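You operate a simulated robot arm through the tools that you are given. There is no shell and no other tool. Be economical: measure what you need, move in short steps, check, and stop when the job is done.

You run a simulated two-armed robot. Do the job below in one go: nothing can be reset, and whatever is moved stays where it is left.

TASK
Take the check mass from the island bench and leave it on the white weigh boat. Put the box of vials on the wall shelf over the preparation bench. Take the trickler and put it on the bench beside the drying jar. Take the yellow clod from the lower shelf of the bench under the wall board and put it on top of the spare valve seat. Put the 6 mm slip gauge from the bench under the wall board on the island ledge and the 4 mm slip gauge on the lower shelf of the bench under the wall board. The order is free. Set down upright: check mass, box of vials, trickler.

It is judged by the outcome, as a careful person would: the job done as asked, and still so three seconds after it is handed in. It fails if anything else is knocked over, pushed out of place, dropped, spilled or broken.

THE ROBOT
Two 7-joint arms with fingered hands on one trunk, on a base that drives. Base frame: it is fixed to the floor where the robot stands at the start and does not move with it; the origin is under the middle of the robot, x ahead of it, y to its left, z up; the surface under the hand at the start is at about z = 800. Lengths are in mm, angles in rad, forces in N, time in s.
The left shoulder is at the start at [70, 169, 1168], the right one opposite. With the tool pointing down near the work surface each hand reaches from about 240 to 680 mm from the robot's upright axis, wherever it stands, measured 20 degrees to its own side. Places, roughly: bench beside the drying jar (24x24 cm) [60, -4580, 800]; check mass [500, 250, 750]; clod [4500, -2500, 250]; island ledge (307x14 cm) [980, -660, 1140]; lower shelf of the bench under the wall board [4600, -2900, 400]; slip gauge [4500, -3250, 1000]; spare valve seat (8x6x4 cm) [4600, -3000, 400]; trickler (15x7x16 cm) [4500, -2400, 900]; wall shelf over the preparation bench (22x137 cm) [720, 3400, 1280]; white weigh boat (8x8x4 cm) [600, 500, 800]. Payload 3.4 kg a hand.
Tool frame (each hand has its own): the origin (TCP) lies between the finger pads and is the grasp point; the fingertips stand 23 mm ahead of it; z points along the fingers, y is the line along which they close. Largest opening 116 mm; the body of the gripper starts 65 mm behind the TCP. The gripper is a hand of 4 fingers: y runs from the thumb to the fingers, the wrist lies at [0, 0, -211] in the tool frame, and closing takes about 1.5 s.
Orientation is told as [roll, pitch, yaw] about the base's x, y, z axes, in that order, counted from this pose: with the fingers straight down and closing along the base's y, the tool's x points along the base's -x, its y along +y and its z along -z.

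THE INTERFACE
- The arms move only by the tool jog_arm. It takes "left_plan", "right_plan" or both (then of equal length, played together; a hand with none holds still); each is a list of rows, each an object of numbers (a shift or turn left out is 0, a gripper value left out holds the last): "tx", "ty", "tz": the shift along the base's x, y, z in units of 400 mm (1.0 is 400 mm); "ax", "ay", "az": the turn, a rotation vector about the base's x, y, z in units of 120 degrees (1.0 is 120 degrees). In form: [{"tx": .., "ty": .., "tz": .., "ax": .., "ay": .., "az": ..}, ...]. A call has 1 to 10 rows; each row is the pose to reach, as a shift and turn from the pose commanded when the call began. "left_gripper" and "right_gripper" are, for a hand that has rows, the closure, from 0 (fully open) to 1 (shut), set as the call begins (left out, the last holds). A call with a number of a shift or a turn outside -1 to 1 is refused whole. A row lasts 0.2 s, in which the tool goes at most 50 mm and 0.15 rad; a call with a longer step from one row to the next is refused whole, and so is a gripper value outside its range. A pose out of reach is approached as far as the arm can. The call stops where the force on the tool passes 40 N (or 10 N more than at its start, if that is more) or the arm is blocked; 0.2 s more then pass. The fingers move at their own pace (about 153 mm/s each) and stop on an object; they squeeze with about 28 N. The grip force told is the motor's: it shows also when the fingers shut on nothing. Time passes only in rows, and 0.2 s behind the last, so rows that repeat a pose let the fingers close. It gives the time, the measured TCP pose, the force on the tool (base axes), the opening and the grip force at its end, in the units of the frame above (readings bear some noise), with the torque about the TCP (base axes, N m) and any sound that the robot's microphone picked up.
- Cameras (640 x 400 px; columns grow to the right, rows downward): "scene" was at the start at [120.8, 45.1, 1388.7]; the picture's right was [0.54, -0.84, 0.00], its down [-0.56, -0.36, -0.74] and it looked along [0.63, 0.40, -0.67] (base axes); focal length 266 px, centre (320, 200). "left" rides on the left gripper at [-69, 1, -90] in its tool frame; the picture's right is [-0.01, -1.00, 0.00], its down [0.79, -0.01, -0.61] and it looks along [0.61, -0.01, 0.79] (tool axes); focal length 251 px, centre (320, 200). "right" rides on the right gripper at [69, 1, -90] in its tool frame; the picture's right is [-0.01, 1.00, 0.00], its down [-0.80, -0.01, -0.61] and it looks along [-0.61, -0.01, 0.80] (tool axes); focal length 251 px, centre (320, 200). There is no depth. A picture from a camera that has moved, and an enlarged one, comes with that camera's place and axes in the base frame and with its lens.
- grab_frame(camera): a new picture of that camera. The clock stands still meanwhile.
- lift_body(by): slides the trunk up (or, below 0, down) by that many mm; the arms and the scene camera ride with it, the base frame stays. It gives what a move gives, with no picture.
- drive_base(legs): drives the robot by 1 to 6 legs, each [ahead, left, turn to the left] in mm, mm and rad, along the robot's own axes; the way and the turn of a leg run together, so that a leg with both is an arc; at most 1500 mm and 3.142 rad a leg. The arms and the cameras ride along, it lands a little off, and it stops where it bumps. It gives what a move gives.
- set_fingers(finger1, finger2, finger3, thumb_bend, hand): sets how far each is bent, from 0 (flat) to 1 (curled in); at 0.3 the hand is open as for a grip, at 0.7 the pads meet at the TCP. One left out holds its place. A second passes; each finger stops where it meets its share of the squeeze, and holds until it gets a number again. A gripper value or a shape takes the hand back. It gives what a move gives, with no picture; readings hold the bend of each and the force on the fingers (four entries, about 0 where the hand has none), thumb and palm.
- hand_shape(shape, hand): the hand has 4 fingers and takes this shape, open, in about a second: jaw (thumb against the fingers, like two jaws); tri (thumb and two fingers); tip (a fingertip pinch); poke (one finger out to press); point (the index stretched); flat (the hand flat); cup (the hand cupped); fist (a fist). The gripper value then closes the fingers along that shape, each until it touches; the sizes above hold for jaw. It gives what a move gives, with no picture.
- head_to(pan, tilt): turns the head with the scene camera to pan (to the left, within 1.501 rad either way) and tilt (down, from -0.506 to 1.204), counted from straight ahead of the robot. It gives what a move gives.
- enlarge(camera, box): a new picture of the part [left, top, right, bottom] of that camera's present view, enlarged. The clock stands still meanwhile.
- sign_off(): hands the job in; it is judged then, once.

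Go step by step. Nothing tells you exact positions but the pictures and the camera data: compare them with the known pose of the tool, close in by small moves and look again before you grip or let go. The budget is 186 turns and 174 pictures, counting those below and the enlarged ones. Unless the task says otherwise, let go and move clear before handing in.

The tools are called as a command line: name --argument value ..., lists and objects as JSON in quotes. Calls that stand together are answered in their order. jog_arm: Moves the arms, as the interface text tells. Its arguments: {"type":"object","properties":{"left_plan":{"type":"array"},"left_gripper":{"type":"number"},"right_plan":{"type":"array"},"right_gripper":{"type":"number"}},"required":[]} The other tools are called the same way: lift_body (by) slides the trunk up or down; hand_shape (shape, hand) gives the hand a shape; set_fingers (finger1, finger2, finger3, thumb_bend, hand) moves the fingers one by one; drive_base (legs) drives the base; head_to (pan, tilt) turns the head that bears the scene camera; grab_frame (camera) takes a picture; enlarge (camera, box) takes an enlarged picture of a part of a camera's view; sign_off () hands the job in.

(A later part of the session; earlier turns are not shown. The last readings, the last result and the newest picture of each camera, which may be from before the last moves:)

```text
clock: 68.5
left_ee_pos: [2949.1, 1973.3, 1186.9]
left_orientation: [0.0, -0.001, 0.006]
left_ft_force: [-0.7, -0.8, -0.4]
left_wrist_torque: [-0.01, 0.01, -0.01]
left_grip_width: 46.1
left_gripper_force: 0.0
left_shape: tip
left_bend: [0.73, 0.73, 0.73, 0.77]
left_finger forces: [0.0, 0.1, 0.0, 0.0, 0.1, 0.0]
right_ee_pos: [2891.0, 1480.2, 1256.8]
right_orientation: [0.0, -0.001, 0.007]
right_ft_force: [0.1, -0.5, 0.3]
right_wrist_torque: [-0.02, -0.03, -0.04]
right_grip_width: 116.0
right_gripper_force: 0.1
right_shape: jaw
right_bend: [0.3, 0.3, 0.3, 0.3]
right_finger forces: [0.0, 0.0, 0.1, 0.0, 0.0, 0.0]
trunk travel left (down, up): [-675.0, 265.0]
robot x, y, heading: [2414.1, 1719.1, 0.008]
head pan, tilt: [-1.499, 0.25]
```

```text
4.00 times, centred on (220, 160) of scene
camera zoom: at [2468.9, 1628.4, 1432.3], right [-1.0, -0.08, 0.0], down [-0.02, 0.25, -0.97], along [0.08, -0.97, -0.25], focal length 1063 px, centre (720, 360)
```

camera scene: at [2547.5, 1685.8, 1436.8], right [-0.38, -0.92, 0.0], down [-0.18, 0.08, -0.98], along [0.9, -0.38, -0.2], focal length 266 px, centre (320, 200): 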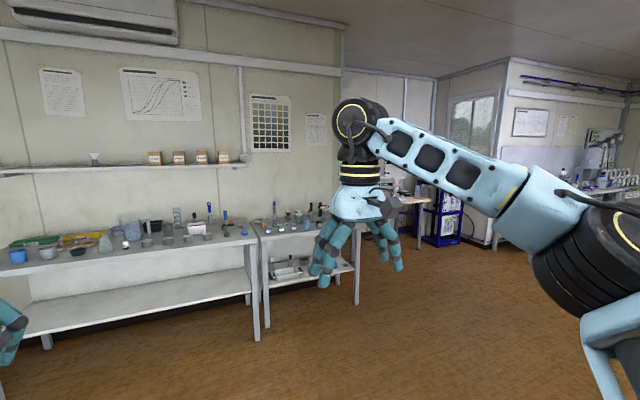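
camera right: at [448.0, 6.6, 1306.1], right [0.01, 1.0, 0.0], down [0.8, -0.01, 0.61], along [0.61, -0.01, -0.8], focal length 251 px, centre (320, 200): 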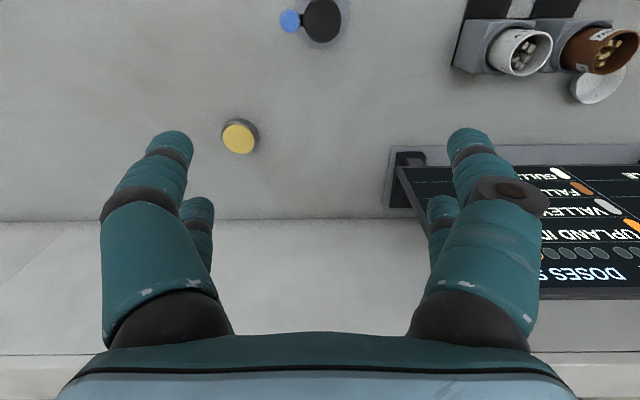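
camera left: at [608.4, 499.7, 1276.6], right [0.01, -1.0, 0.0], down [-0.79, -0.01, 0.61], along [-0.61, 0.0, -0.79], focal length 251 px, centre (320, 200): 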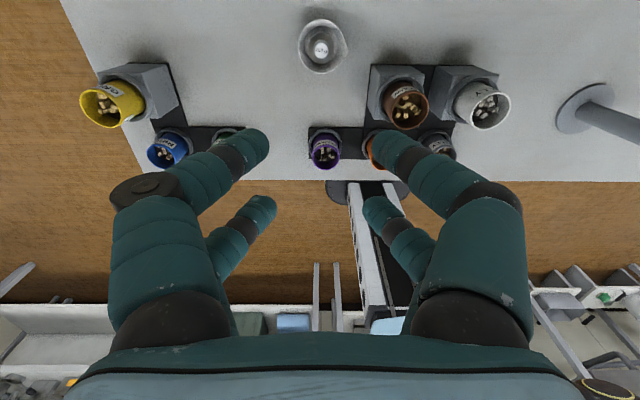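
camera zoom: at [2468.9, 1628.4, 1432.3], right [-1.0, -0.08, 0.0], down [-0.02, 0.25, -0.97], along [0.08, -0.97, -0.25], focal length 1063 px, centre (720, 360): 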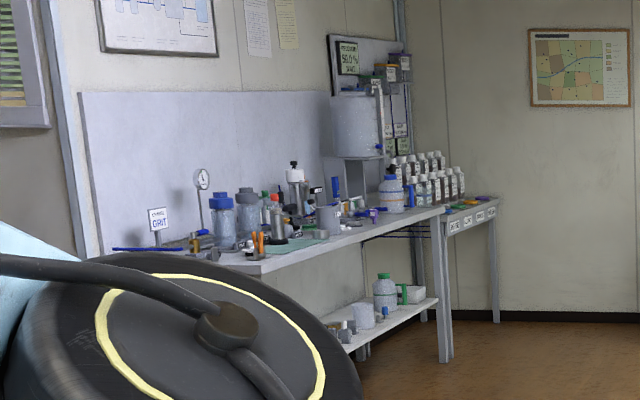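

The board bench lies down the aisle. I'll drive right along it to y ≈ −2400.

drive_base --legs '[[0, -1400, 0], [0, -1400, 0], [0, -1350, 0]]'

head_to --pan 0.0 --tilt 0.25

grab_frame --camera "scene"

```text
clock: 88.5
left_ee_pos: [3004.6, -2176.3, 1185.9]
left_orientation: [0.002, 0.0, 0.02]
left_ft_force: [-0.5, 0.3, -0.1]
left_wrist_torque: [-0.02, -0.03, 0.01]
left_grip_width: 46.1
left_gripper_force: 0.1
left_shape: tip
left_bend: [0.73, 0.73, 0.73, 0.77]
left_finger forces: [0.0, 0.0, 0.0, 0.1, 0.0, 0.0]
right_ee_pos: [2953.9, -2671.0, 1257.7]
right_orientation: [0.0, -0.001, 0.022]
right_ft_force: [0.4, -0.1, 0.1]
right_wrist_torque: [-0.01, 0.0, 0.02]
right_grip_width: 115.9
right_gripper_force: 0.1
right_shape: jaw
right_bend: [0.3, 0.3, 0.3, 0.3]
right_finger forces: [0.0, 0.1, 0.0, 0.0, 0.1, 0.1]
trunk travel left (down, up): [-675.0, 265.0]
robot x, y, heading: [2469.3, -2441.0, 0.02]
head pan, tilt: [-1.499, 0.25]
```

```text
clock: 90.0
left_ee_pos: [3004.3, -2177.3, 1186.4]
left_orientation: [0.0, 0.0, 0.021]
left_ft_force: [-0.5, -0.2, 0.1]
left_wrist_torque: [0.03, 0.04, 0.0]
left_grip_width: 46.1
left_gripper_force: 0.1
left_shape: tip
left_bend: [0.73, 0.73, 0.73, 0.77]
left_finger forces: [0.0, 0.0, 0.1, 0.0, 0.1, 0.0]
right_ee_pos: [2953.4, -2672.3, 1256.3]
right_orientation: [0.0, 0.0, 0.022]
right_ft_force: [0.0, -0.4, -0.3]
right_wrist_torque: [0.01, 0.03, -0.03]
right_grip_width: 115.9
right_gripper_force: 0.1
right_shape: jaw
right_bend: [0.3, 0.3, 0.3, 0.3]
right_finger forces: [0.0, 0.0, 0.0, 0.0, 0.1, 0.0]
trunk travel left (down, up): [-675.0, 265.0]
robot x, y, heading: [2470.9, -2438.2, 0.023]
head pan, tilt: [0.0, 0.25]
```

```text
113 pictures are left
camera scene: at [2614.0, -2434.3, 1432.2], right [0.02, -1.0, 0.0], down [-0.25, -0.01, -0.97], along [0.97, 0.02, -0.25], focal length 266 px, centre (320, 200)
```

scene: 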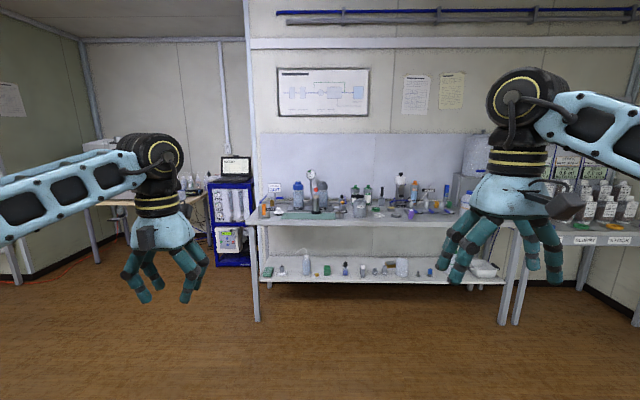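

enlarge --camera "scene" --box '[250, 160, 390, 290]'

enlarge --camera "scene" --box '[380, 160, 520, 290]'

enlarge --camera "scene" --box '[540, 150, 640, 270]'

```text
3.08 times, centred on (320, 225) of scene
camera zoom: at [2614.0, -2434.3, 1432.2], right [0.02, -1.0, 0.0], down [-0.25, -0.01, -0.97], along [0.97, 0.02, -0.25], focal length 818 px, centre (320, 123)
```

zoom: 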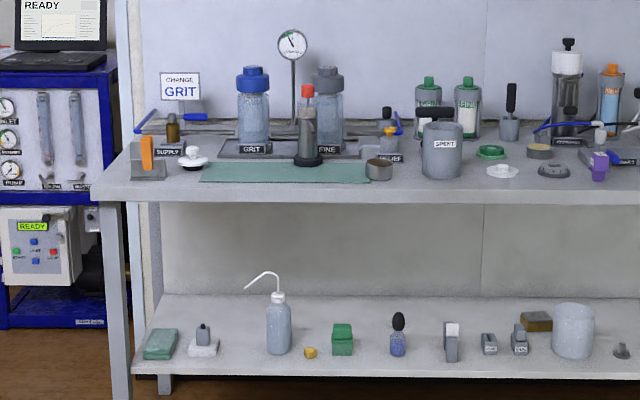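

```text
3.08 times, centred on (450, 225) of scene
camera zoom: at [2614.0, -2434.3, 1432.2], right [0.02, -1.0, 0.0], down [-0.25, -0.01, -0.97], along [0.97, 0.02, -0.25], focal length 818 px, centre (-80, 123)
```

zoom: 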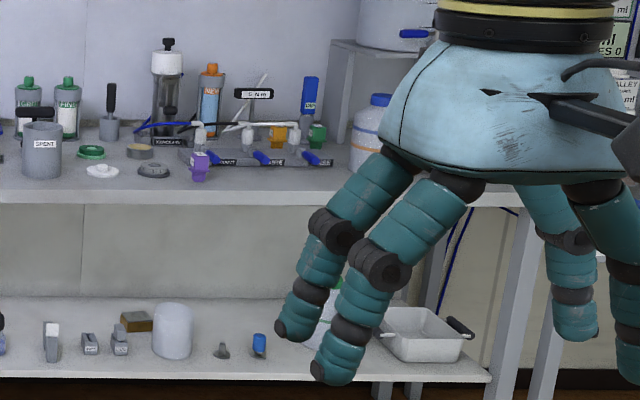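

```text
3.33 times, centred on (590, 210) of scene
camera zoom: at [2614.0, -2434.3, 1432.2], right [0.02, -1.0, 0.0], down [-0.25, -0.01, -0.97], along [0.97, 0.02, -0.25], focal length 886 px, centre (-580, 167)
```

zoom: 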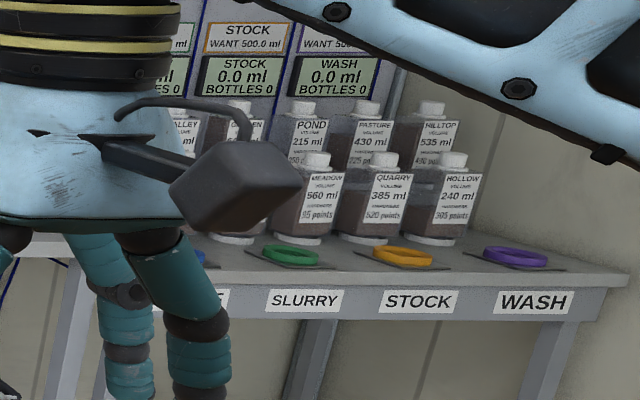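

Yellow clod is visible on the lower shelf, and gauge-like parts are on the right of the top. I'll raise the trunk for clearance and drive closer.

lift_body --by 200

drive_base --legs '[[1150, 0, -0.02]]'

head_to --pan 0.0 --tilt 0.75

grab_frame --camera "scene"

head_to --pan -0.7 --tilt 0.65

grab_frame --camera "scene"

```text
clock: 92.2
left_ee_pos: [3004.2, -2178.0, 1386.0]
left_orientation: [0.001, 0.001, 0.022]
left_ft_force: [-0.1, -0.2, 0.1]
left_wrist_torque: [-0.01, -0.04, 0.0]
left_grip_width: 46.2
left_gripper_force: 0.1
left_shape: tip
left_bend: [0.73, 0.73, 0.73, 0.77]
left_finger forces: [0.0, 0.0, 0.0, 0.0, 0.0, 0.0]
right_ee_pos: [2953.3, -2672.3, 1455.6]
right_orientation: [0.002, -0.001, 0.02]
right_ft_force: [0.6, -0.4, -1.2]
right_wrist_torque: [0.02, 0.01, -0.01]
right_grip_width: 115.8
right_gripper_force: 0.0
right_shape: jaw
right_bend: [0.3, 0.3, 0.3, 0.3]
right_finger forces: [0.0, 0.0, 0.0, 0.1, 0.1, 0.1]
trunk travel left (down, up): [-875.0, 65.0]
robot x, y, heading: [2471.1, -2436.7, 0.028]
head pan, tilt: [0.0, 0.25]
```

```text
clock: 98.1
left_ee_pos: [4172.1, -2179.6, 1387.2]
left_orientation: [0.0, 0.001, -0.005]
left_ft_force: [-0.6, 0.3, -0.1]
left_wrist_torque: [0.03, 0.04, -0.02]
left_grip_width: 46.1
left_gripper_force: 0.0
left_shape: tip
left_bend: [0.73, 0.73, 0.73, 0.77]
left_finger forces: [0.1, 0.0, 0.1, 0.1, 0.0, 0.0]
right_ee_pos: [4108.1, -2673.7, 1455.6]
right_orientation: [0.0, 0.002, -0.004]
right_ft_force: [0.4, 0.8, 0.2]
right_wrist_torque: [0.0, 0.01, 0.0]
right_grip_width: 115.8
right_gripper_force: 0.0
right_shape: jaw
right_bend: [0.3, 0.3, 0.3, 0.3]
right_finger forces: [0.0, 0.0, 0.0, 0.0, 0.1, 0.1]
trunk travel left (down, up): [-875.0, 65.0]
robot x, y, heading: [3631.0, -2424.6, -0.004]
head pan, tilt: [0.0, 0.25]
```

```text
clock: 99.1
left_ee_pos: [4172.7, -2179.0, 1386.6]
left_orientation: [0.0, -0.001, -0.007]
left_ft_force: [-0.6, -0.1, 0.6]
left_wrist_torque: [0.02, -0.01, -0.02]
left_grip_width: 45.9
left_gripper_force: 0.1
left_shape: tip
left_bend: [0.73, 0.73, 0.73, 0.77]
left_finger forces: [0.0, 0.1, 0.0, 0.0, 0.0, 0.0]
right_ee_pos: [4109.4, -2673.4, 1456.5]
right_orientation: [0.002, 0.001, -0.004]
right_ft_force: [-0.2, 0.2, 0.1]
right_wrist_torque: [0.01, -0.03, 0.02]
right_grip_width: 116.1
right_gripper_force: 0.0
right_shape: jaw
right_bend: [0.3, 0.3, 0.3, 0.3]
right_finger forces: [0.0, 0.0, 0.0, 0.1, 0.1, 0.0]
trunk travel left (down, up): [-875.0, 65.0]
robot x, y, heading: [3634.9, -2423.7, 0.001]
head pan, tilt: [0.0, 0.75]
```

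```text
109 pictures are left
camera scene: at [3765.7, -2427.4, 1587.2], right [0.0, -1.0, 0.0], down [-0.68, 0.0, -0.73], along [0.73, 0.0, -0.68], focal length 266 px, centre (320, 200)
```

scene: 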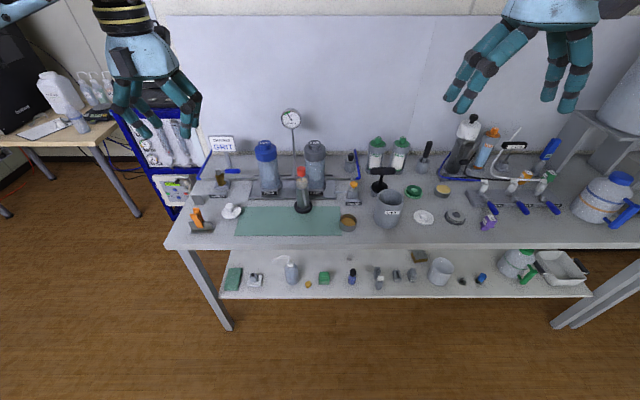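

```text
clock: 100.1
left_ee_pos: [4171.4, -2180.2, 1386.9]
left_orientation: [0.0, -0.001, -0.006]
left_ft_force: [0.2, 0.9, -0.2]
left_wrist_torque: [-0.03, -0.02, 0.03]
left_grip_width: 46.0
left_gripper_force: 0.0
left_shape: tip
left_bend: [0.73, 0.73, 0.73, 0.77]
left_finger forces: [0.0, 0.0, 0.0, 0.1, 0.0, 0.0]
right_ee_pos: [4109.0, -2673.9, 1457.9]
right_orientation: [-0.001, -0.001, -0.003]
right_ft_force: [0.4, -0.1, -0.4]
right_wrist_torque: [-0.02, 0.01, -0.02]
right_grip_width: 115.8
right_gripper_force: 0.0
right_shape: jaw
right_bend: [0.3, 0.3, 0.3, 0.3]
right_finger forces: [0.1, 0.0, 0.1, 0.0, 0.0, 0.1]
trunk travel left (down, up): [-875.0, 65.0]
robot x, y, heading: [3629.3, -2426.4, -0.006]
head pan, tilt: [-0.7, 0.649]
```

```text
108 pictures are left
camera scene: at [3748.6, -2483.1, 1595.7], right [-0.65, -0.76, 0.0], down [-0.46, 0.39, -0.8], along [0.61, -0.51, -0.6], focal length 266 px, centre (320, 200)
```

scene: 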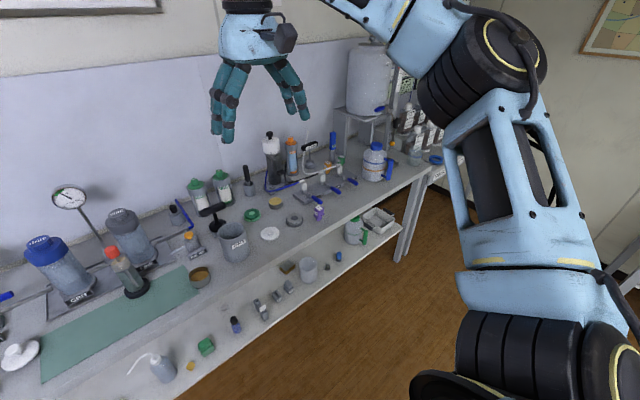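

enlarge --camera "scene" --box '[170, 170, 290, 290]'

enlarge --camera "scene" --box '[260, 120, 400, 270]'

enlarge --camera "scene" --box '[170, 240, 360, 380]'

```text
3.33 times, centred on (230, 230) of scene
camera zoom: at [3748.6, -2483.1, 1595.7], right [-0.65, -0.76, 0.0], down [-0.46, 0.39, -0.8], along [0.61, -0.51, -0.6], focal length 886 px, centre (620, 100)
```

zoom: 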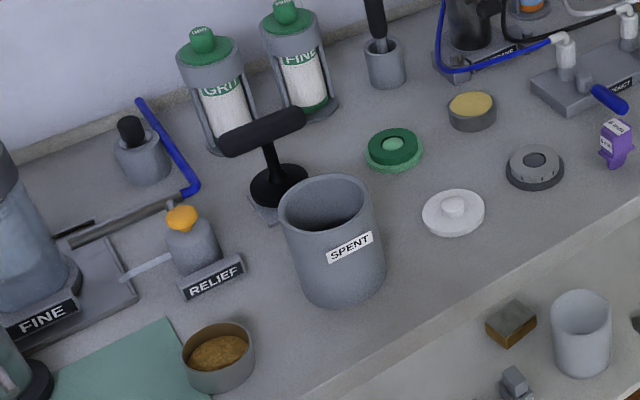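

```text
2.67 times, centred on (330, 195) of scene
camera zoom: at [3748.6, -2483.1, 1595.7], right [-0.65, -0.76, 0.0], down [-0.46, 0.39, -0.8], along [0.61, -0.51, -0.6], focal length 709 px, centre (293, 213)
```

zoom: 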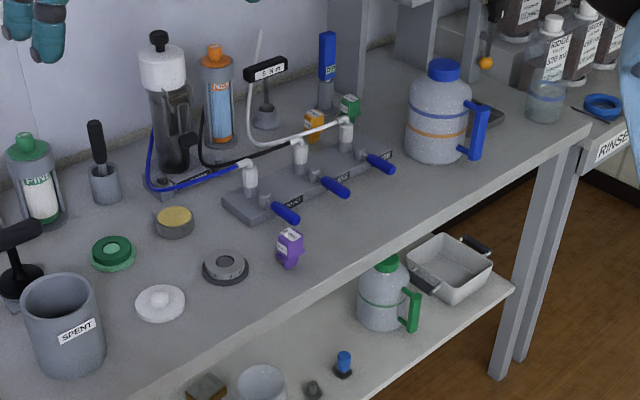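

```text
2.86 times, centred on (265, 310) of scene
camera zoom: at [3748.6, -2483.1, 1595.7], right [-0.65, -0.76, 0.0], down [-0.46, 0.39, -0.8], along [0.61, -0.51, -0.6], focal length 759 px, centre (477, -114)
```

zoom: 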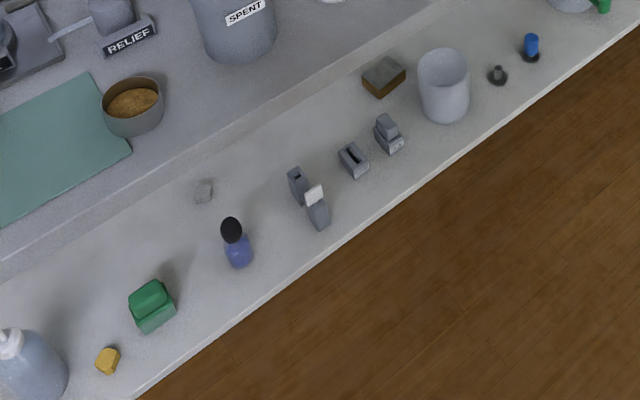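

head_to --pan 0.0 --tilt 0.75

enlarge --camera "scene" --box '[180, 110, 340, 240]'

enlarge --camera "scene" --box '[470, 150, 590, 240]'

enlarge --camera "scene" --box '[340, 240, 500, 300]'

```text
clock: 101.2
left_ee_pos: [4172.3, -2179.7, 1385.8]
left_orientation: [0.001, 0.001, -0.004]
left_ft_force: [0.2, 0.3, 0.4]
left_wrist_torque: [-0.01, -0.04, 0.01]
left_grip_width: 46.2
left_gripper_force: 0.0
left_shape: tip
left_bend: [0.73, 0.73, 0.73, 0.77]
left_finger forces: [0.1, 0.0, 0.0, 0.0, 0.0, 0.0]
right_ee_pos: [4108.9, -2673.8, 1456.7]
right_orientation: [0.002, 0.001, -0.003]
right_ft_force: [-0.5, -0.3, -0.1]
right_wrist_torque: [0.0, 0.02, 0.02]
right_grip_width: 116.0
right_gripper_force: 0.1
right_shape: jaw
right_bend: [0.3, 0.3, 0.3, 0.3]
right_finger forces: [0.0, 0.0, 0.0, 0.1, 0.0, 0.1]
trunk travel left (down, up): [-875.0, 65.0]
robot x, y, heading: [3629.1, -2425.6, -0.002]
head pan, tilt: [0.0, 0.75]
```

```text
3.08 times, centred on (260, 175) of scene
camera zoom: at [3765.2, -2427.5, 1587.2], right [0.0, -1.0, 0.0], down [-0.68, 0.0, -0.73], along [0.73, 0.0, -0.68], focal length 818 px, centre (505, 277)
```

zoom: 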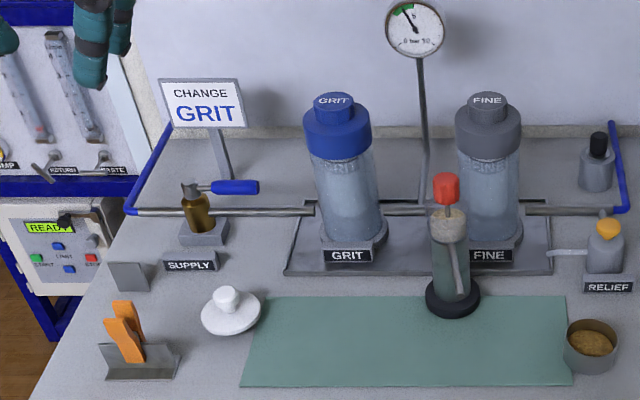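

```text
4.44 times, centred on (530, 195) of scene
camera zoom: at [3765.2, -2427.5, 1587.2], right [0.0, -1.0, 0.0], down [-0.68, 0.0, -0.73], along [0.73, 0.0, -0.68], focal length 1181 px, centre (-613, 222)
```

zoom: 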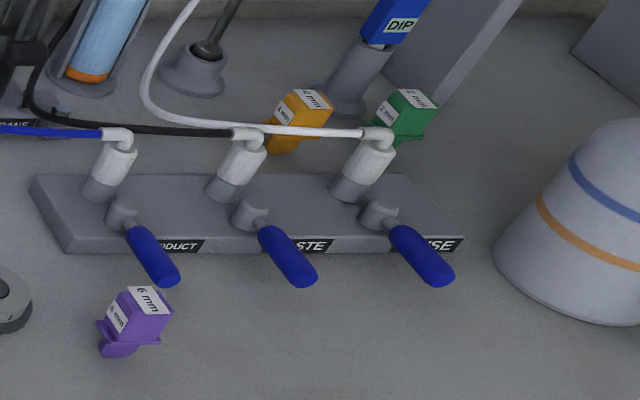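

```text
4.00 times, centred on (420, 270) of scene
camera zoom: at [3765.2, -2427.5, 1587.2], right [0.0, -1.0, 0.0], down [-0.68, 0.0, -0.73], along [0.73, 0.0, -0.68], focal length 1063 px, centre (-80, -80)
```

zoom: 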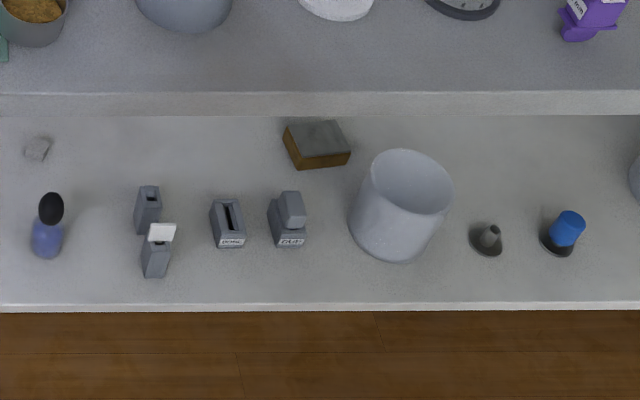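

The slip gauges are the labelled blocks: 6 mm purple, with orange and green ones behind. I'll zoom on their labels and on the trickler candidate.

enlarge --camera "scene" --box '[525, 165, 575, 190]'

enlarge --camera "scene" --box '[280, 155, 330, 220]'

enlarge --camera "scene" --box '[355, 255, 455, 300]'

```text
12.80 times, centred on (550, 178) of scene
camera zoom: at [3765.2, -2427.5, 1587.2], right [0.0, -1.0, 0.0], down [-0.68, 0.0, -0.73], along [0.73, 0.0, -0.68], focal length 3401 px, centre (-2624, 488)
```

zoom: 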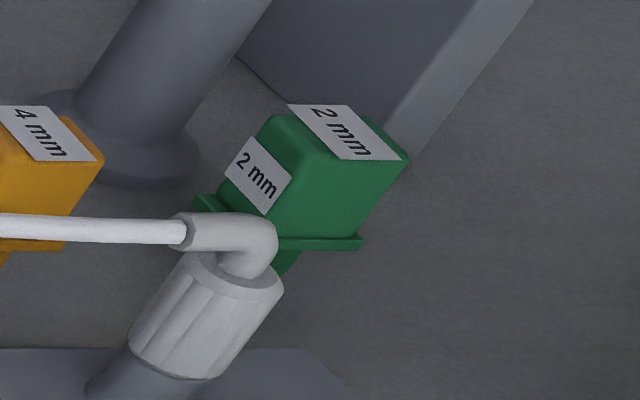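

```text
6.15 times, centred on (305, 188) of scene
camera zoom: at [3765.2, -2427.5, 1587.2], right [0.0, -1.0, 0.0], down [-0.68, 0.0, -0.73], along [0.73, 0.0, -0.68], focal length 1635 px, centre (412, 277)
```

zoom: 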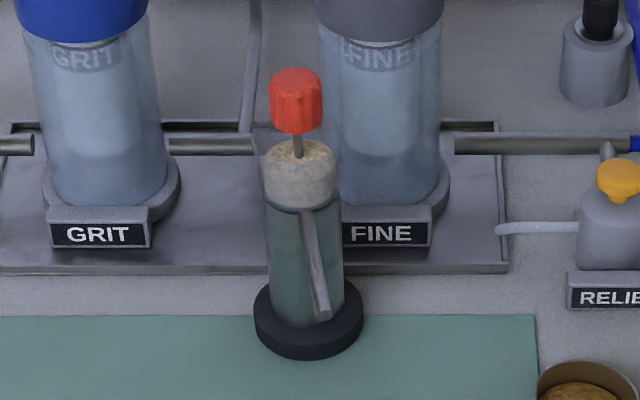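

```text
6.40 times, centred on (405, 278) of scene
camera zoom: at [3765.2, -2427.5, 1587.2], right [0.0, -1.0, 0.0], down [-0.68, 0.0, -0.73], along [0.73, 0.0, -0.68], focal length 1701 px, centre (-224, -296)
```

zoom: 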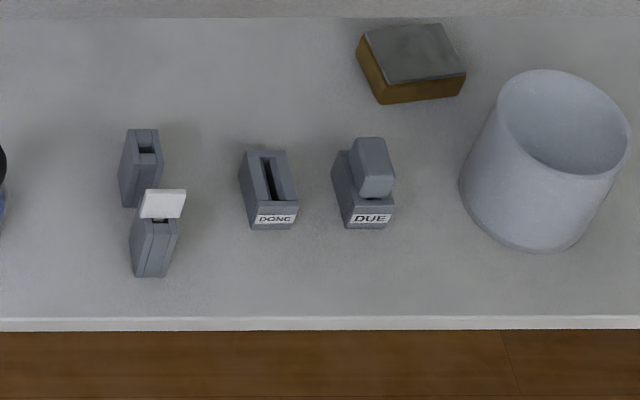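

The 4 mm gauge is the orange one behind the manifold, 6 mm is purple in front, the trickler is the red-knobbed tube with a spout, and the valve seat is the 8×6×4 block on the lower shelf. I'll move closer and to the right for the gauges.

drive_base --legs '[[0, -480, 0], [340, 0, 0]]'

head_to --pan -0.3 --tilt 0.8

grab_frame --camera "scene"

grab_frame --camera "right"

```text
clock: 105.9
left_ee_pos: [4509.1, -2667.6, 1388.6]
left_orientation: [0.0, 0.0, -0.008]
left_ft_force: [0.5, -0.5, -0.2]
left_wrist_torque: [-0.03, -0.07, 0.0]
left_grip_width: 46.0
left_gripper_force: 0.0
left_shape: tip
left_bend: [0.73, 0.73, 0.73, 0.77]
left_finger forces: [0.0, 0.1, 0.0, 0.1, 0.1, 0.0]
right_ee_pos: [4444.3, -3160.2, 1457.6]
right_orientation: [-0.001, 0.0, -0.008]
right_ft_force: [0.2, -1.1, 0.7]
right_wrist_torque: [0.03, -0.03, 0.02]
right_grip_width: 116.0
right_gripper_force: 0.0
right_shape: jaw
right_bend: [0.3, 0.3, 0.3, 0.3]
right_finger forces: [0.0, 0.0, 0.1, 0.1, 0.1, 0.1]
trunk travel left (down, up): [-875.0, 65.0]
robot x, y, heading: [3971.1, -2910.5, -0.009]
head pan, tilt: [0.0, 0.75]
```

```text
clock: 106.7
left_ee_pos: [4512.9, -2665.9, 1385.7]
left_orientation: [-0.001, 0.0, -0.008]
left_ft_force: [0.4, 0.1, -0.2]
left_wrist_torque: [-0.03, 0.0, 0.01]
left_grip_width: 46.1
left_gripper_force: 0.0
left_shape: tip
left_bend: [0.73, 0.73, 0.73, 0.77]
left_finger forces: [0.0, 0.0, 0.0, 0.1, 0.0, 0.0]
right_ee_pos: [4446.4, -3160.9, 1457.6]
right_orientation: [0.002, 0.0, -0.007]
right_ft_force: [-0.4, -0.3, 0.0]
right_wrist_torque: [0.04, -0.01, 0.01]
right_grip_width: 116.1
right_gripper_force: 0.1
right_shape: jaw
right_bend: [0.3, 0.3, 0.3, 0.3]
right_finger forces: [0.0, 0.0, 0.0, 0.0, 0.0, 0.0]
trunk travel left (down, up): [-875.0, 65.0]
robot x, y, heading: [3971.9, -2913.3, -0.006]
head pan, tilt: [-0.3, 0.799]
```

```text
98 pictures are left
camera scene: at [4098.7, -2936.4, 1583.1], right [-0.3, -0.95, 0.0], down [-0.68, 0.22, -0.7], along [0.66, -0.21, -0.72], focal length 266 px, centre (320, 200)
```

scene: 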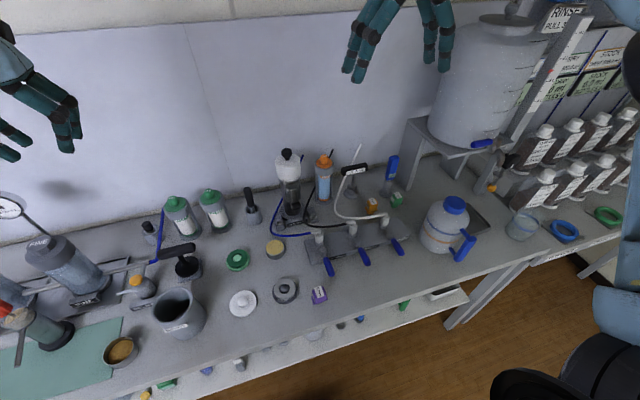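

```text
97 pictures are left
camera right: at [4377.5, -3158.9, 1546.3], right [0.02, 1.0, 0.0], down [0.79, -0.01, 0.61], along [0.61, -0.01, -0.8], focal length 251 px, centre (320, 200)
```

right: 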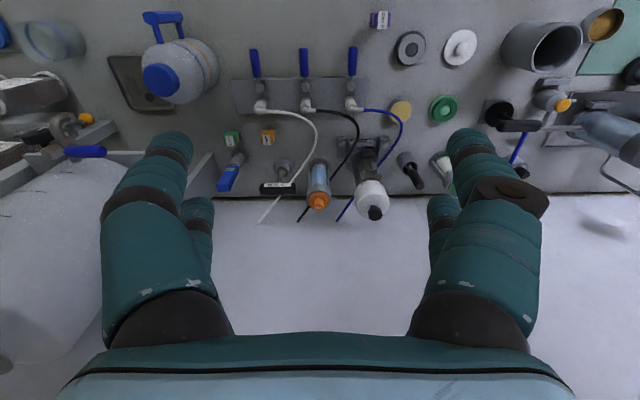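

Triangulating two views gives: purple 6 mm at (4404,−3034), orange 4 mm at (4663,−3311), both with tops near z≈880. I'll zoom on the surroundings of the orange gauge.

enlarge --camera "scene" --box '[290, 140, 430, 310]'

enlarge --camera "right" --box '[200, 0, 400, 220]'

```text
2.35 times, centred on (360, 225) of scene
camera zoom: at [4098.7, -2936.4, 1583.1], right [-0.3, -0.95, 0.0], down [-0.68, 0.22, -0.7], along [0.66, -0.21, -0.72], focal length 625 px, centre (226, 141)
```

zoom: 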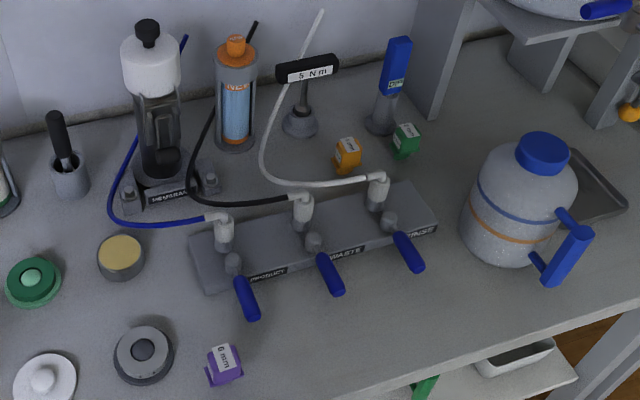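

```text
1.82 times, centred on (300, 110) of right
camera zoom: at [4377.5, -3158.9, 1546.3], right [0.02, 1.0, 0.0], down [0.79, -0.01, 0.61], along [0.61, -0.01, -0.8], focal length 457 px, centre (356, 364)
```

zoom: 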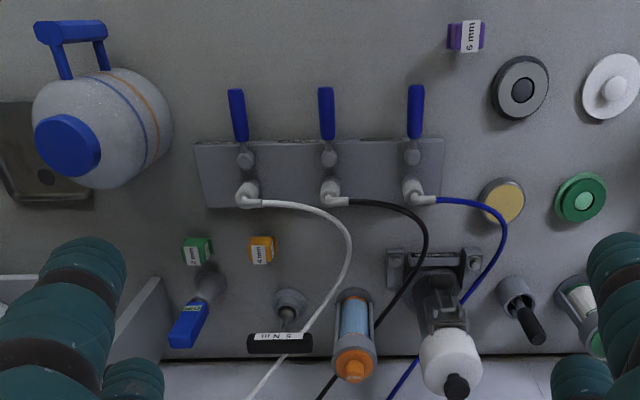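

Next I'll position the base so the right arm is straight in front of the orange gauge, and set the trunk height for bench work.

drive_base --legs '[[0, -207, 0.007], [50, 0, 0]]'

lift_body --by -200

grab_frame --camera "right"

grab_frame --camera "scene"

```text
clock: 108.8
left_ee_pos: [4547.4, -2865.8, 1392.5]
left_orientation: [-0.002, -0.009, -0.001]
left_ft_force: [-0.4, -0.3, 0.2]
left_wrist_torque: [-0.02, -0.06, -0.01]
left_grip_width: 46.3
left_gripper_force: 0.1
left_shape: tip
left_bend: [0.73, 0.73, 0.73, 0.77]
left_finger forces: [0.1, 0.0, 0.1, 0.0, 0.0, 0.1]
right_ee_pos: [4486.4, -3359.5, 1461.3]
right_orientation: [-0.002, -0.008, -0.002]
right_ft_force: [-0.9, 0.2, -0.7]
right_wrist_torque: [-0.01, -0.1, 0.01]
right_grip_width: 115.9
right_gripper_force: 0.1
right_shape: jaw
right_bend: [0.3, 0.3, 0.3, 0.3]
right_finger forces: [0.0, 0.0, 0.0, 0.0, 0.0, 0.0]
trunk travel left (down, up): [-875.0, 65.0]
robot x, y, heading: [4024.7, -3115.7, 0.002]
head pan, tilt: [-0.3, 0.799]
```

```text
clock: 111.0
left_ee_pos: [4559.6, -2868.3, 1185.8]
left_orientation: [0.0, 0.0, -0.004]
left_ft_force: [0.6, 1.3, -0.3]
left_wrist_torque: [-0.02, -0.01, 0.0]
left_grip_width: 46.2
left_gripper_force: 0.0
left_shape: tip
left_bend: [0.73, 0.73, 0.73, 0.77]
left_finger forces: [0.1, 0.0, 0.1, 0.0, 0.0, 0.0]
right_ee_pos: [4496.7, -3361.9, 1257.2]
right_orientation: [-0.001, 0.001, -0.002]
right_ft_force: [0.6, 0.2, 0.4]
right_wrist_torque: [-0.03, 0.0, 0.0]
right_grip_width: 115.8
right_gripper_force: 0.0
right_shape: jaw
right_bend: [0.3, 0.3, 0.3, 0.3]
right_finger forces: [0.1, 0.1, 0.0, 0.0, 0.1, 0.0]
trunk travel left (down, up): [-675.0, 265.0]
robot x, y, heading: [4017.9, -3113.6, -0.003]
head pan, tilt: [-0.3, 0.799]
```

```text
94 pictures are left
camera right: at [4427.7, -3360.7, 1346.5], right [0.01, 1.0, 0.0], down [0.79, -0.01, 0.61], along [0.61, -0.01, -0.79], focal length 251 px, centre (320, 200)
```

right: 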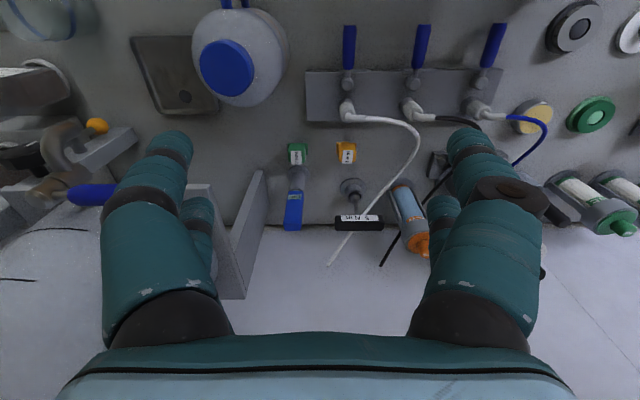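

```text
93 pictures are left
camera scene: at [4147.6, -3140.1, 1383.2], right [-0.3, -0.95, 0.0], down [-0.68, 0.21, -0.7], along [0.67, -0.21, -0.72], focal length 266 px, centre (320, 200)
```

scene: 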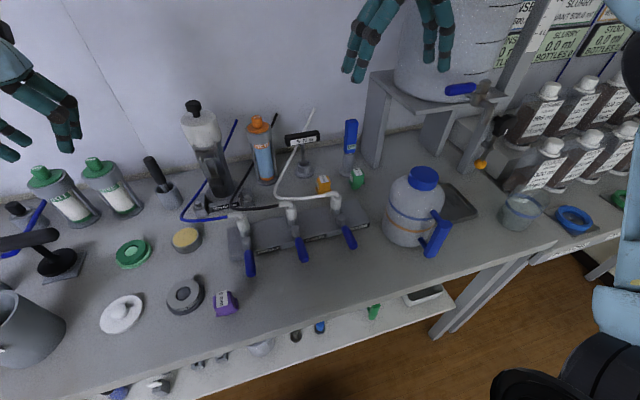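

The orange gauge is confirmed at (4664,−3311). The hand camera would foul the tube fitting, so I'll yaw the right hand +84° so it faces clear, still high up, and move above the gauge.

jog_arm --right_plan '[{"az": 0.07, "tx": 0.03, "ty": 0.01}, {"az": 0.14, "tx": 0.06, "ty": 0.02}, {"az": 0.21, "tx": 0.1, "ty": 0.03}, {"az": 0.28, "tx": 0.14, "ty": 0.04}, {"az": 0.35, "tx": 0.18, "ty": 0.05}, {"az": 0.42, "tx": 0.22, "ty": 0.06}, {"az": 0.49, "tx": 0.26, "ty": 0.08}, {"az": 0.56, "tx": 0.3, "ty": 0.1}, {"az": 0.63, "tx": 0.36, "ty": 0.11}, {"az": 0.7, "tx": 0.418, "ty": 0.126}]'

grab_frame --camera "right"

```text
clock: 113.2
left_ee_pos: [4560.1, -2868.7, 1186.2]
left_orientation: [0.0, -0.001, -0.001]
left_ft_force: [-0.1, -0.5, 0.7]
left_wrist_torque: [0.0, -0.02, -0.01]
left_grip_width: 46.0
left_gripper_force: 0.0
left_shape: tip
left_bend: [0.73, 0.73, 0.73, 0.77]
left_finger forces: [0.0, 0.1, 0.0, 0.0, 0.0, 0.0]
right_ee_pos: [4602.3, -3294.5, 1225.1]
right_orientation: [-0.001, -0.001, 1.37]
right_ft_force: [0.0, 0.2, -0.2]
right_wrist_torque: [0.0, 0.01, 0.01]
right_grip_width: 116.0
right_gripper_force: 0.1
right_shape: jaw
right_bend: [0.3, 0.3, 0.3, 0.3]
right_finger forces: [0.1, 0.0, 0.0, 0.0, 0.0, 0.1]
right hand out of reach, approached as far as the arm can: row 7, 8, 9, 10
trunk travel left (down, up): [-675.0, 265.0]
robot x, y, heading: [4021.9, -3114.3, -0.005]
head pan, tilt: [-0.3, 0.799]
```

```text
92 pictures are left
camera right: at [4585.3, -3361.3, 1314.9], right [-0.98, 0.21, 0.0], down [0.17, 0.78, 0.61], along [0.13, 0.59, -0.79], focal length 251 px, centre (320, 200)
```

right: 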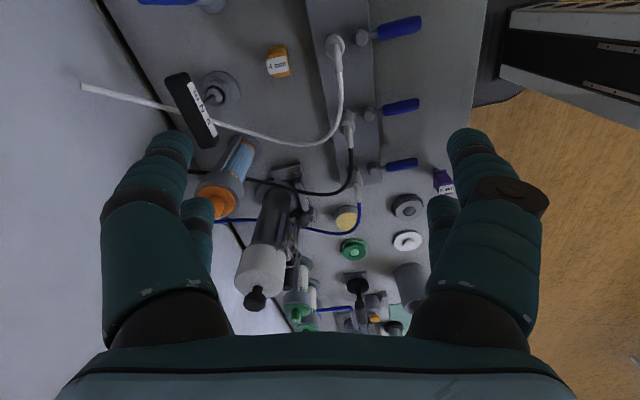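

lift_body --by -100

drive_base --legs '[[25, 0, 0]]'

jog_arm --right_plan '[{"tz": -0.1}, {"tz": -0.2}, {"tz": -0.25}, {"tz": -0.25}]' --right_gripper 0.35

```text
clock: 114.5
left_ee_pos: [4559.1, -2866.9, 1086.0]
left_orientation: [-0.002, 0.001, -0.002]
left_ft_force: [-0.4, 0.5, 0.0]
left_wrist_torque: [0.0, -0.02, 0.02]
left_grip_width: 46.0
left_gripper_force: 0.1
left_shape: tip
left_bend: [0.73, 0.73, 0.73, 0.77]
left_finger forces: [0.0, 0.0, 0.1, 0.0, 0.0, 0.1]
right_ee_pos: [4600.1, -3295.1, 1125.0]
right_orientation: [-0.001, -0.001, 1.367]
right_ft_force: [-0.3, -0.1, -0.8]
right_wrist_torque: [-0.04, 0.0, 0.01]
right_grip_width: 115.9
right_gripper_force: 0.0
right_shape: jaw
right_bend: [0.3, 0.3, 0.3, 0.3]
right_finger forces: [0.1, 0.0, 0.0, 0.0, 0.1, 0.0]
trunk travel left (down, up): [-575.0, 365.0]
robot x, y, heading: [4020.0, -3111.7, -0.004]
head pan, tilt: [-0.3, 0.799]
```

```text
clock: 115.3
left_ee_pos: [4580.4, -2868.5, 1088.3]
left_orientation: [-0.001, -0.005, -0.002]
left_ft_force: [0.2, 0.3, 0.1]
left_wrist_torque: [-0.03, 0.0, 0.01]
left_grip_width: 46.3
left_gripper_force: 0.0
left_shape: tip
left_bend: [0.73, 0.73, 0.73, 0.77]
left_finger forces: [0.0, 0.1, 0.1, 0.0, 0.0, 0.0]
right_ee_pos: [4622.1, -3295.0, 1127.8]
right_orientation: [-0.003, -0.002, 1.367]
right_ft_force: [-0.3, -0.1, 0.1]
right_wrist_torque: [0.02, -0.02, -0.03]
right_grip_width: 115.8
right_gripper_force: 0.1
right_shape: jaw
right_bend: [0.3, 0.3, 0.3, 0.3]
right_finger forces: [0.1, 0.0, 0.0, 0.1, 0.0, 0.0]
trunk travel left (down, up): [-575.0, 365.0]
robot x, y, heading: [4046.2, -3112.5, -0.001]
head pan, tilt: [-0.3, 0.799]
```

```text
clock: 116.3
left_ee_pos: [4583.5, -2868.6, 1088.7]
left_orientation: [0.0, -0.003, -0.001]
left_ft_force: [0.1, 0.0, -0.3]
left_wrist_torque: [0.02, -0.04, 0.0]
left_grip_width: 46.0
left_gripper_force: 0.0
left_shape: tip
left_bend: [0.73, 0.73, 0.73, 0.77]
left_finger forces: [0.0, 0.1, 0.1, 0.0, 0.0, 0.1]
right_ee_pos: [4623.7, -3294.9, 1026.3]
right_orientation: [-0.001, -0.002, 1.365]
right_ft_force: [0.5, 0.4, -0.4]
right_wrist_torque: [0.0, -0.02, -0.01]
right_grip_width: 75.9
right_gripper_force: 0.1
right_shape: jaw
right_bend: [0.7, 0.7, 0.7, 0.7]
right_finger forces: [0.0, 0.0, 0.0, 0.1, 0.1, 0.0]
trunk travel left (down, up): [-575.0, 365.0]
robot x, y, heading: [4043.0, -3116.7, 0.003]
head pan, tilt: [-0.3, 0.799]
```

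jog_arm --right_plan '[{"tx": 0.05, "ty": -0.022, "tz": -0.02}, {"tx": 0.1, "ty": -0.044, "tz": -0.06}, {"tx": 0.1, "ty": -0.044, "tz": -0.1}, {"tx": 0.1, "ty": -0.044, "tz": -0.1}]'

grab_frame --camera "right"

enlarge --camera "scene" --box '[270, 100, 430, 260]'

```text
clock: 117.3
left_ee_pos: [4583.7, -2867.4, 1086.6]
left_orientation: [-0.002, 0.001, 0.001]
left_ft_force: [0.2, -0.7, 0.3]
left_wrist_torque: [-0.01, -0.02, 0.02]
left_grip_width: 46.2
left_gripper_force: 0.2
left_shape: tip
left_bend: [0.73, 0.73, 0.73, 0.77]
left_finger forces: [0.2, 0.0, 0.0, 0.0, 0.0, 0.1]
right_ee_pos: [4665.4, -3313.1, 985.7]
right_orientation: [-0.002, -0.001, 1.367]
right_ft_force: [0.1, 0.0, 0.0]
right_wrist_torque: [-0.02, 0.0, -0.01]
right_grip_width: 75.8
right_gripper_force: 0.1
right_shape: jaw
right_bend: [0.7, 0.7, 0.7, 0.7]
right_finger forces: [0.1, 0.0, 0.0, 0.1, 0.0, 0.0]
trunk travel left (down, up): [-575.0, 365.0]
robot x, y, heading: [4042.6, -3112.1, -0.002]
head pan, tilt: [-0.3, 0.799]
```

```text
91 pictures are left
camera right: at [4649.5, -3378.4, 1074.9], right [-0.98, 0.21, 0.0], down [0.17, 0.78, 0.61], along [0.13, 0.59, -0.79], focal length 251 px, centre (320, 200)
```

right: 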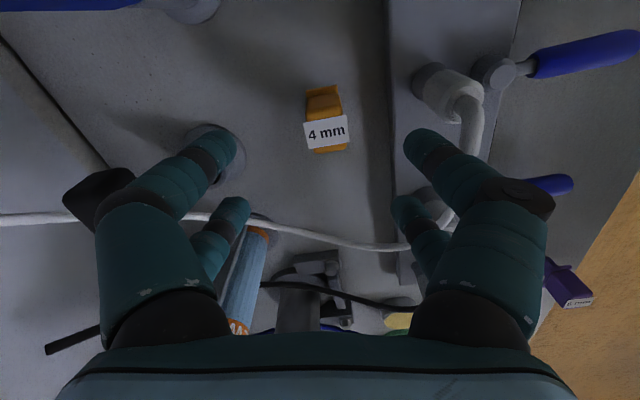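

```text
2.50 times, centred on (350, 180) of scene
camera zoom: at [4172.0, -3139.8, 1283.1], right [-0.3, -0.95, 0.0], down [-0.68, 0.21, -0.7], along [0.67, -0.21, -0.72], focal length 664 px, centre (245, 250)
```

zoom: 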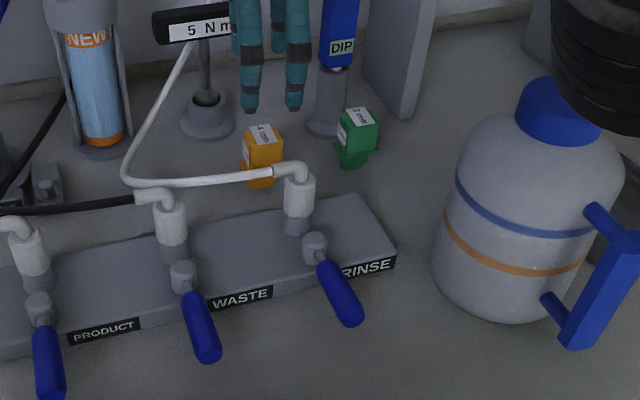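

jog_arm --right_plan '[{"ty": 0.008, "tz": -0.1}, {"ty": 0.008, "tz": -0.19}, {"ty": 0.008, "tz": -0.19}]'

grab_frame --camera "right"

enlarge --camera "scene" --box '[290, 100, 410, 220]'

```text
clock: 118.2
left_ee_pos: [4582.5, -2867.0, 1086.9]
left_orientation: [-0.003, -0.002, -0.001]
left_ft_force: [0.1, 0.2, 0.1]
left_wrist_torque: [0.05, -0.01, 0.04]
left_grip_width: 46.1
left_gripper_force: 0.1
left_shape: tip
left_bend: [0.73, 0.73, 0.73, 0.77]
left_finger forces: [0.0, 0.1, 0.0, 0.0, 0.0, 0.0]
right_ee_pos: [4663.0, -3309.2, 909.6]
right_orientation: [-0.003, 0.0, 1.365]
right_ft_force: [0.0, -0.3, 0.3]
right_wrist_torque: [-0.03, -0.04, 0.03]
right_grip_width: 75.7
right_gripper_force: 0.1
right_shape: jaw
right_bend: [0.7, 0.7, 0.7, 0.7]
right_finger forces: [0.0, 0.0, 0.0, 0.0, 0.0, 0.0]
trunk travel left (down, up): [-575.0, 365.0]
robot x, y, heading: [4044.9, -3114.5, -0.0]
head pan, tilt: [-0.3, 0.799]
```

```text
89 pictures are left
camera right: at [4648.3, -3375.8, 999.2], right [-0.98, 0.21, 0.0], down [0.17, 0.78, 0.61], along [0.13, 0.59, -0.79], focal length 251 px, centre (320, 200)
```

right: 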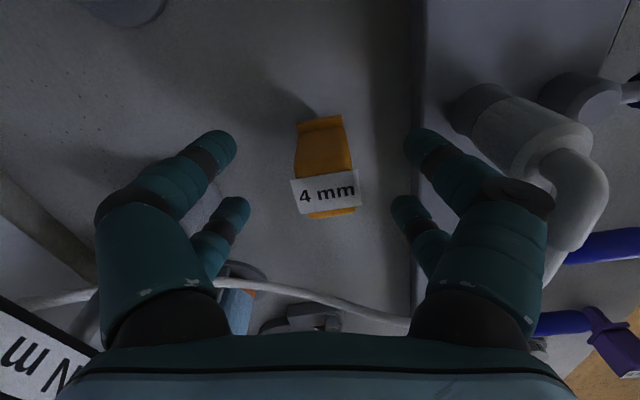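

```text
3.33 times, centred on (350, 160) of scene
camera zoom: at [4171.4, -3139.8, 1283.2], right [-0.3, -0.95, 0.0], down [-0.68, 0.21, -0.7], along [0.67, -0.21, -0.72], focal length 886 px, centre (220, 333)
```

zoom: 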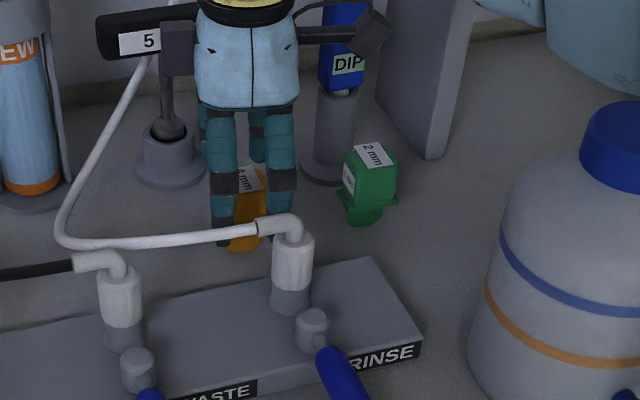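

The gauge top is at about (4660,−3312,908). I'll go down 20 mm more and close.

jog_arm --right_plan '[{"ty": -0.008, "tx": -0.005, "tz": -0.03}, {"ty": -0.008, "tx": -0.005, "tz": -0.055}, {"ty": -0.008, "tx": -0.005, "tz": -0.055}]'

jog_arm --right_plan '[{}, {}, {}, {}, {}, {}, {}, {}]' --right_gripper 1

grab_frame --camera "right"

```text
clock: 119.0
left_ee_pos: [4584.0, -2868.4, 1086.8]
left_orientation: [-0.002, 0.0, -0.001]
left_ft_force: [-0.4, 0.5, 0.0]
left_wrist_torque: [-0.01, -0.02, 0.01]
left_grip_width: 45.8
left_gripper_force: 0.0
left_shape: tip
left_bend: [0.73, 0.73, 0.73, 0.77]
left_finger forces: [0.0, 0.0, 0.0, 0.0, 0.0, 0.1]
right_ee_pos: [4662.9, -3313.4, 888.1]
right_orientation: [0.0, 0.002, 1.366]
right_ft_force: [-0.4, 0.1, 0.6]
right_wrist_torque: [-0.05, 0.0, 0.02]
right_grip_width: 75.6
right_gripper_force: 0.0
right_shape: jaw
right_bend: [0.7, 0.7, 0.7, 0.7]
right_finger forces: [0.0, 0.0, 0.0, 0.0, 0.0, 0.0]
trunk travel left (down, up): [-575.0, 365.0]
robot x, y, heading: [4042.0, -3116.1, -0.005]
head pan, tilt: [-0.3, 0.799]
```

```text
clock: 120.8
left_ee_pos: [4582.7, -2866.8, 1087.1]
left_orientation: [-0.004, -0.003, -0.002]
left_ft_force: [-0.3, 0.7, -0.8]
left_wrist_torque: [0.0, 0.01, -0.01]
left_grip_width: 46.1
left_gripper_force: 0.1
left_shape: tip
left_bend: [0.73, 0.73, 0.73, 0.77]
left_finger forces: [0.0, 0.1, 0.1, 0.0, 0.0, 0.0]
right_ee_pos: [4663.5, -3313.2, 889.2]
right_orientation: [-0.001, 0.0, 1.366]
right_ft_force: [2.3, 0.4, 6.3]
right_wrist_torque: [0.01, -0.1, 0.0]
right_grip_width: 16.6
right_gripper_force: 28.1
right_shape: jaw
right_bend: [0.74, 0.74, 0.73, 0.77]
right_finger forces: [26.0, 23.2, 50.7, 0.0, 44.2, 0.0]
trunk travel left (down, up): [-575.0, 365.0]
robot x, y, heading: [4043.5, -3115.2, -0.004]
head pan, tilt: [-0.3, 0.799]
```

```text
87 pictures are left
camera right: at [4646.7, -3378.9, 977.9], right [-0.98, 0.21, 0.0], down [0.17, 0.78, 0.61], along [0.13, 0.59, -0.79], focal length 251 px, centre (320, 200)
```

right: 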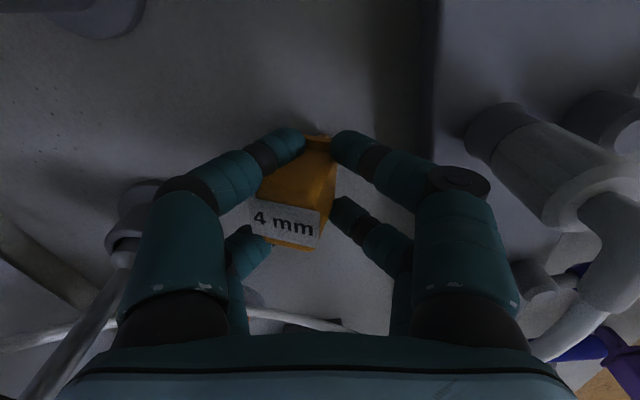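

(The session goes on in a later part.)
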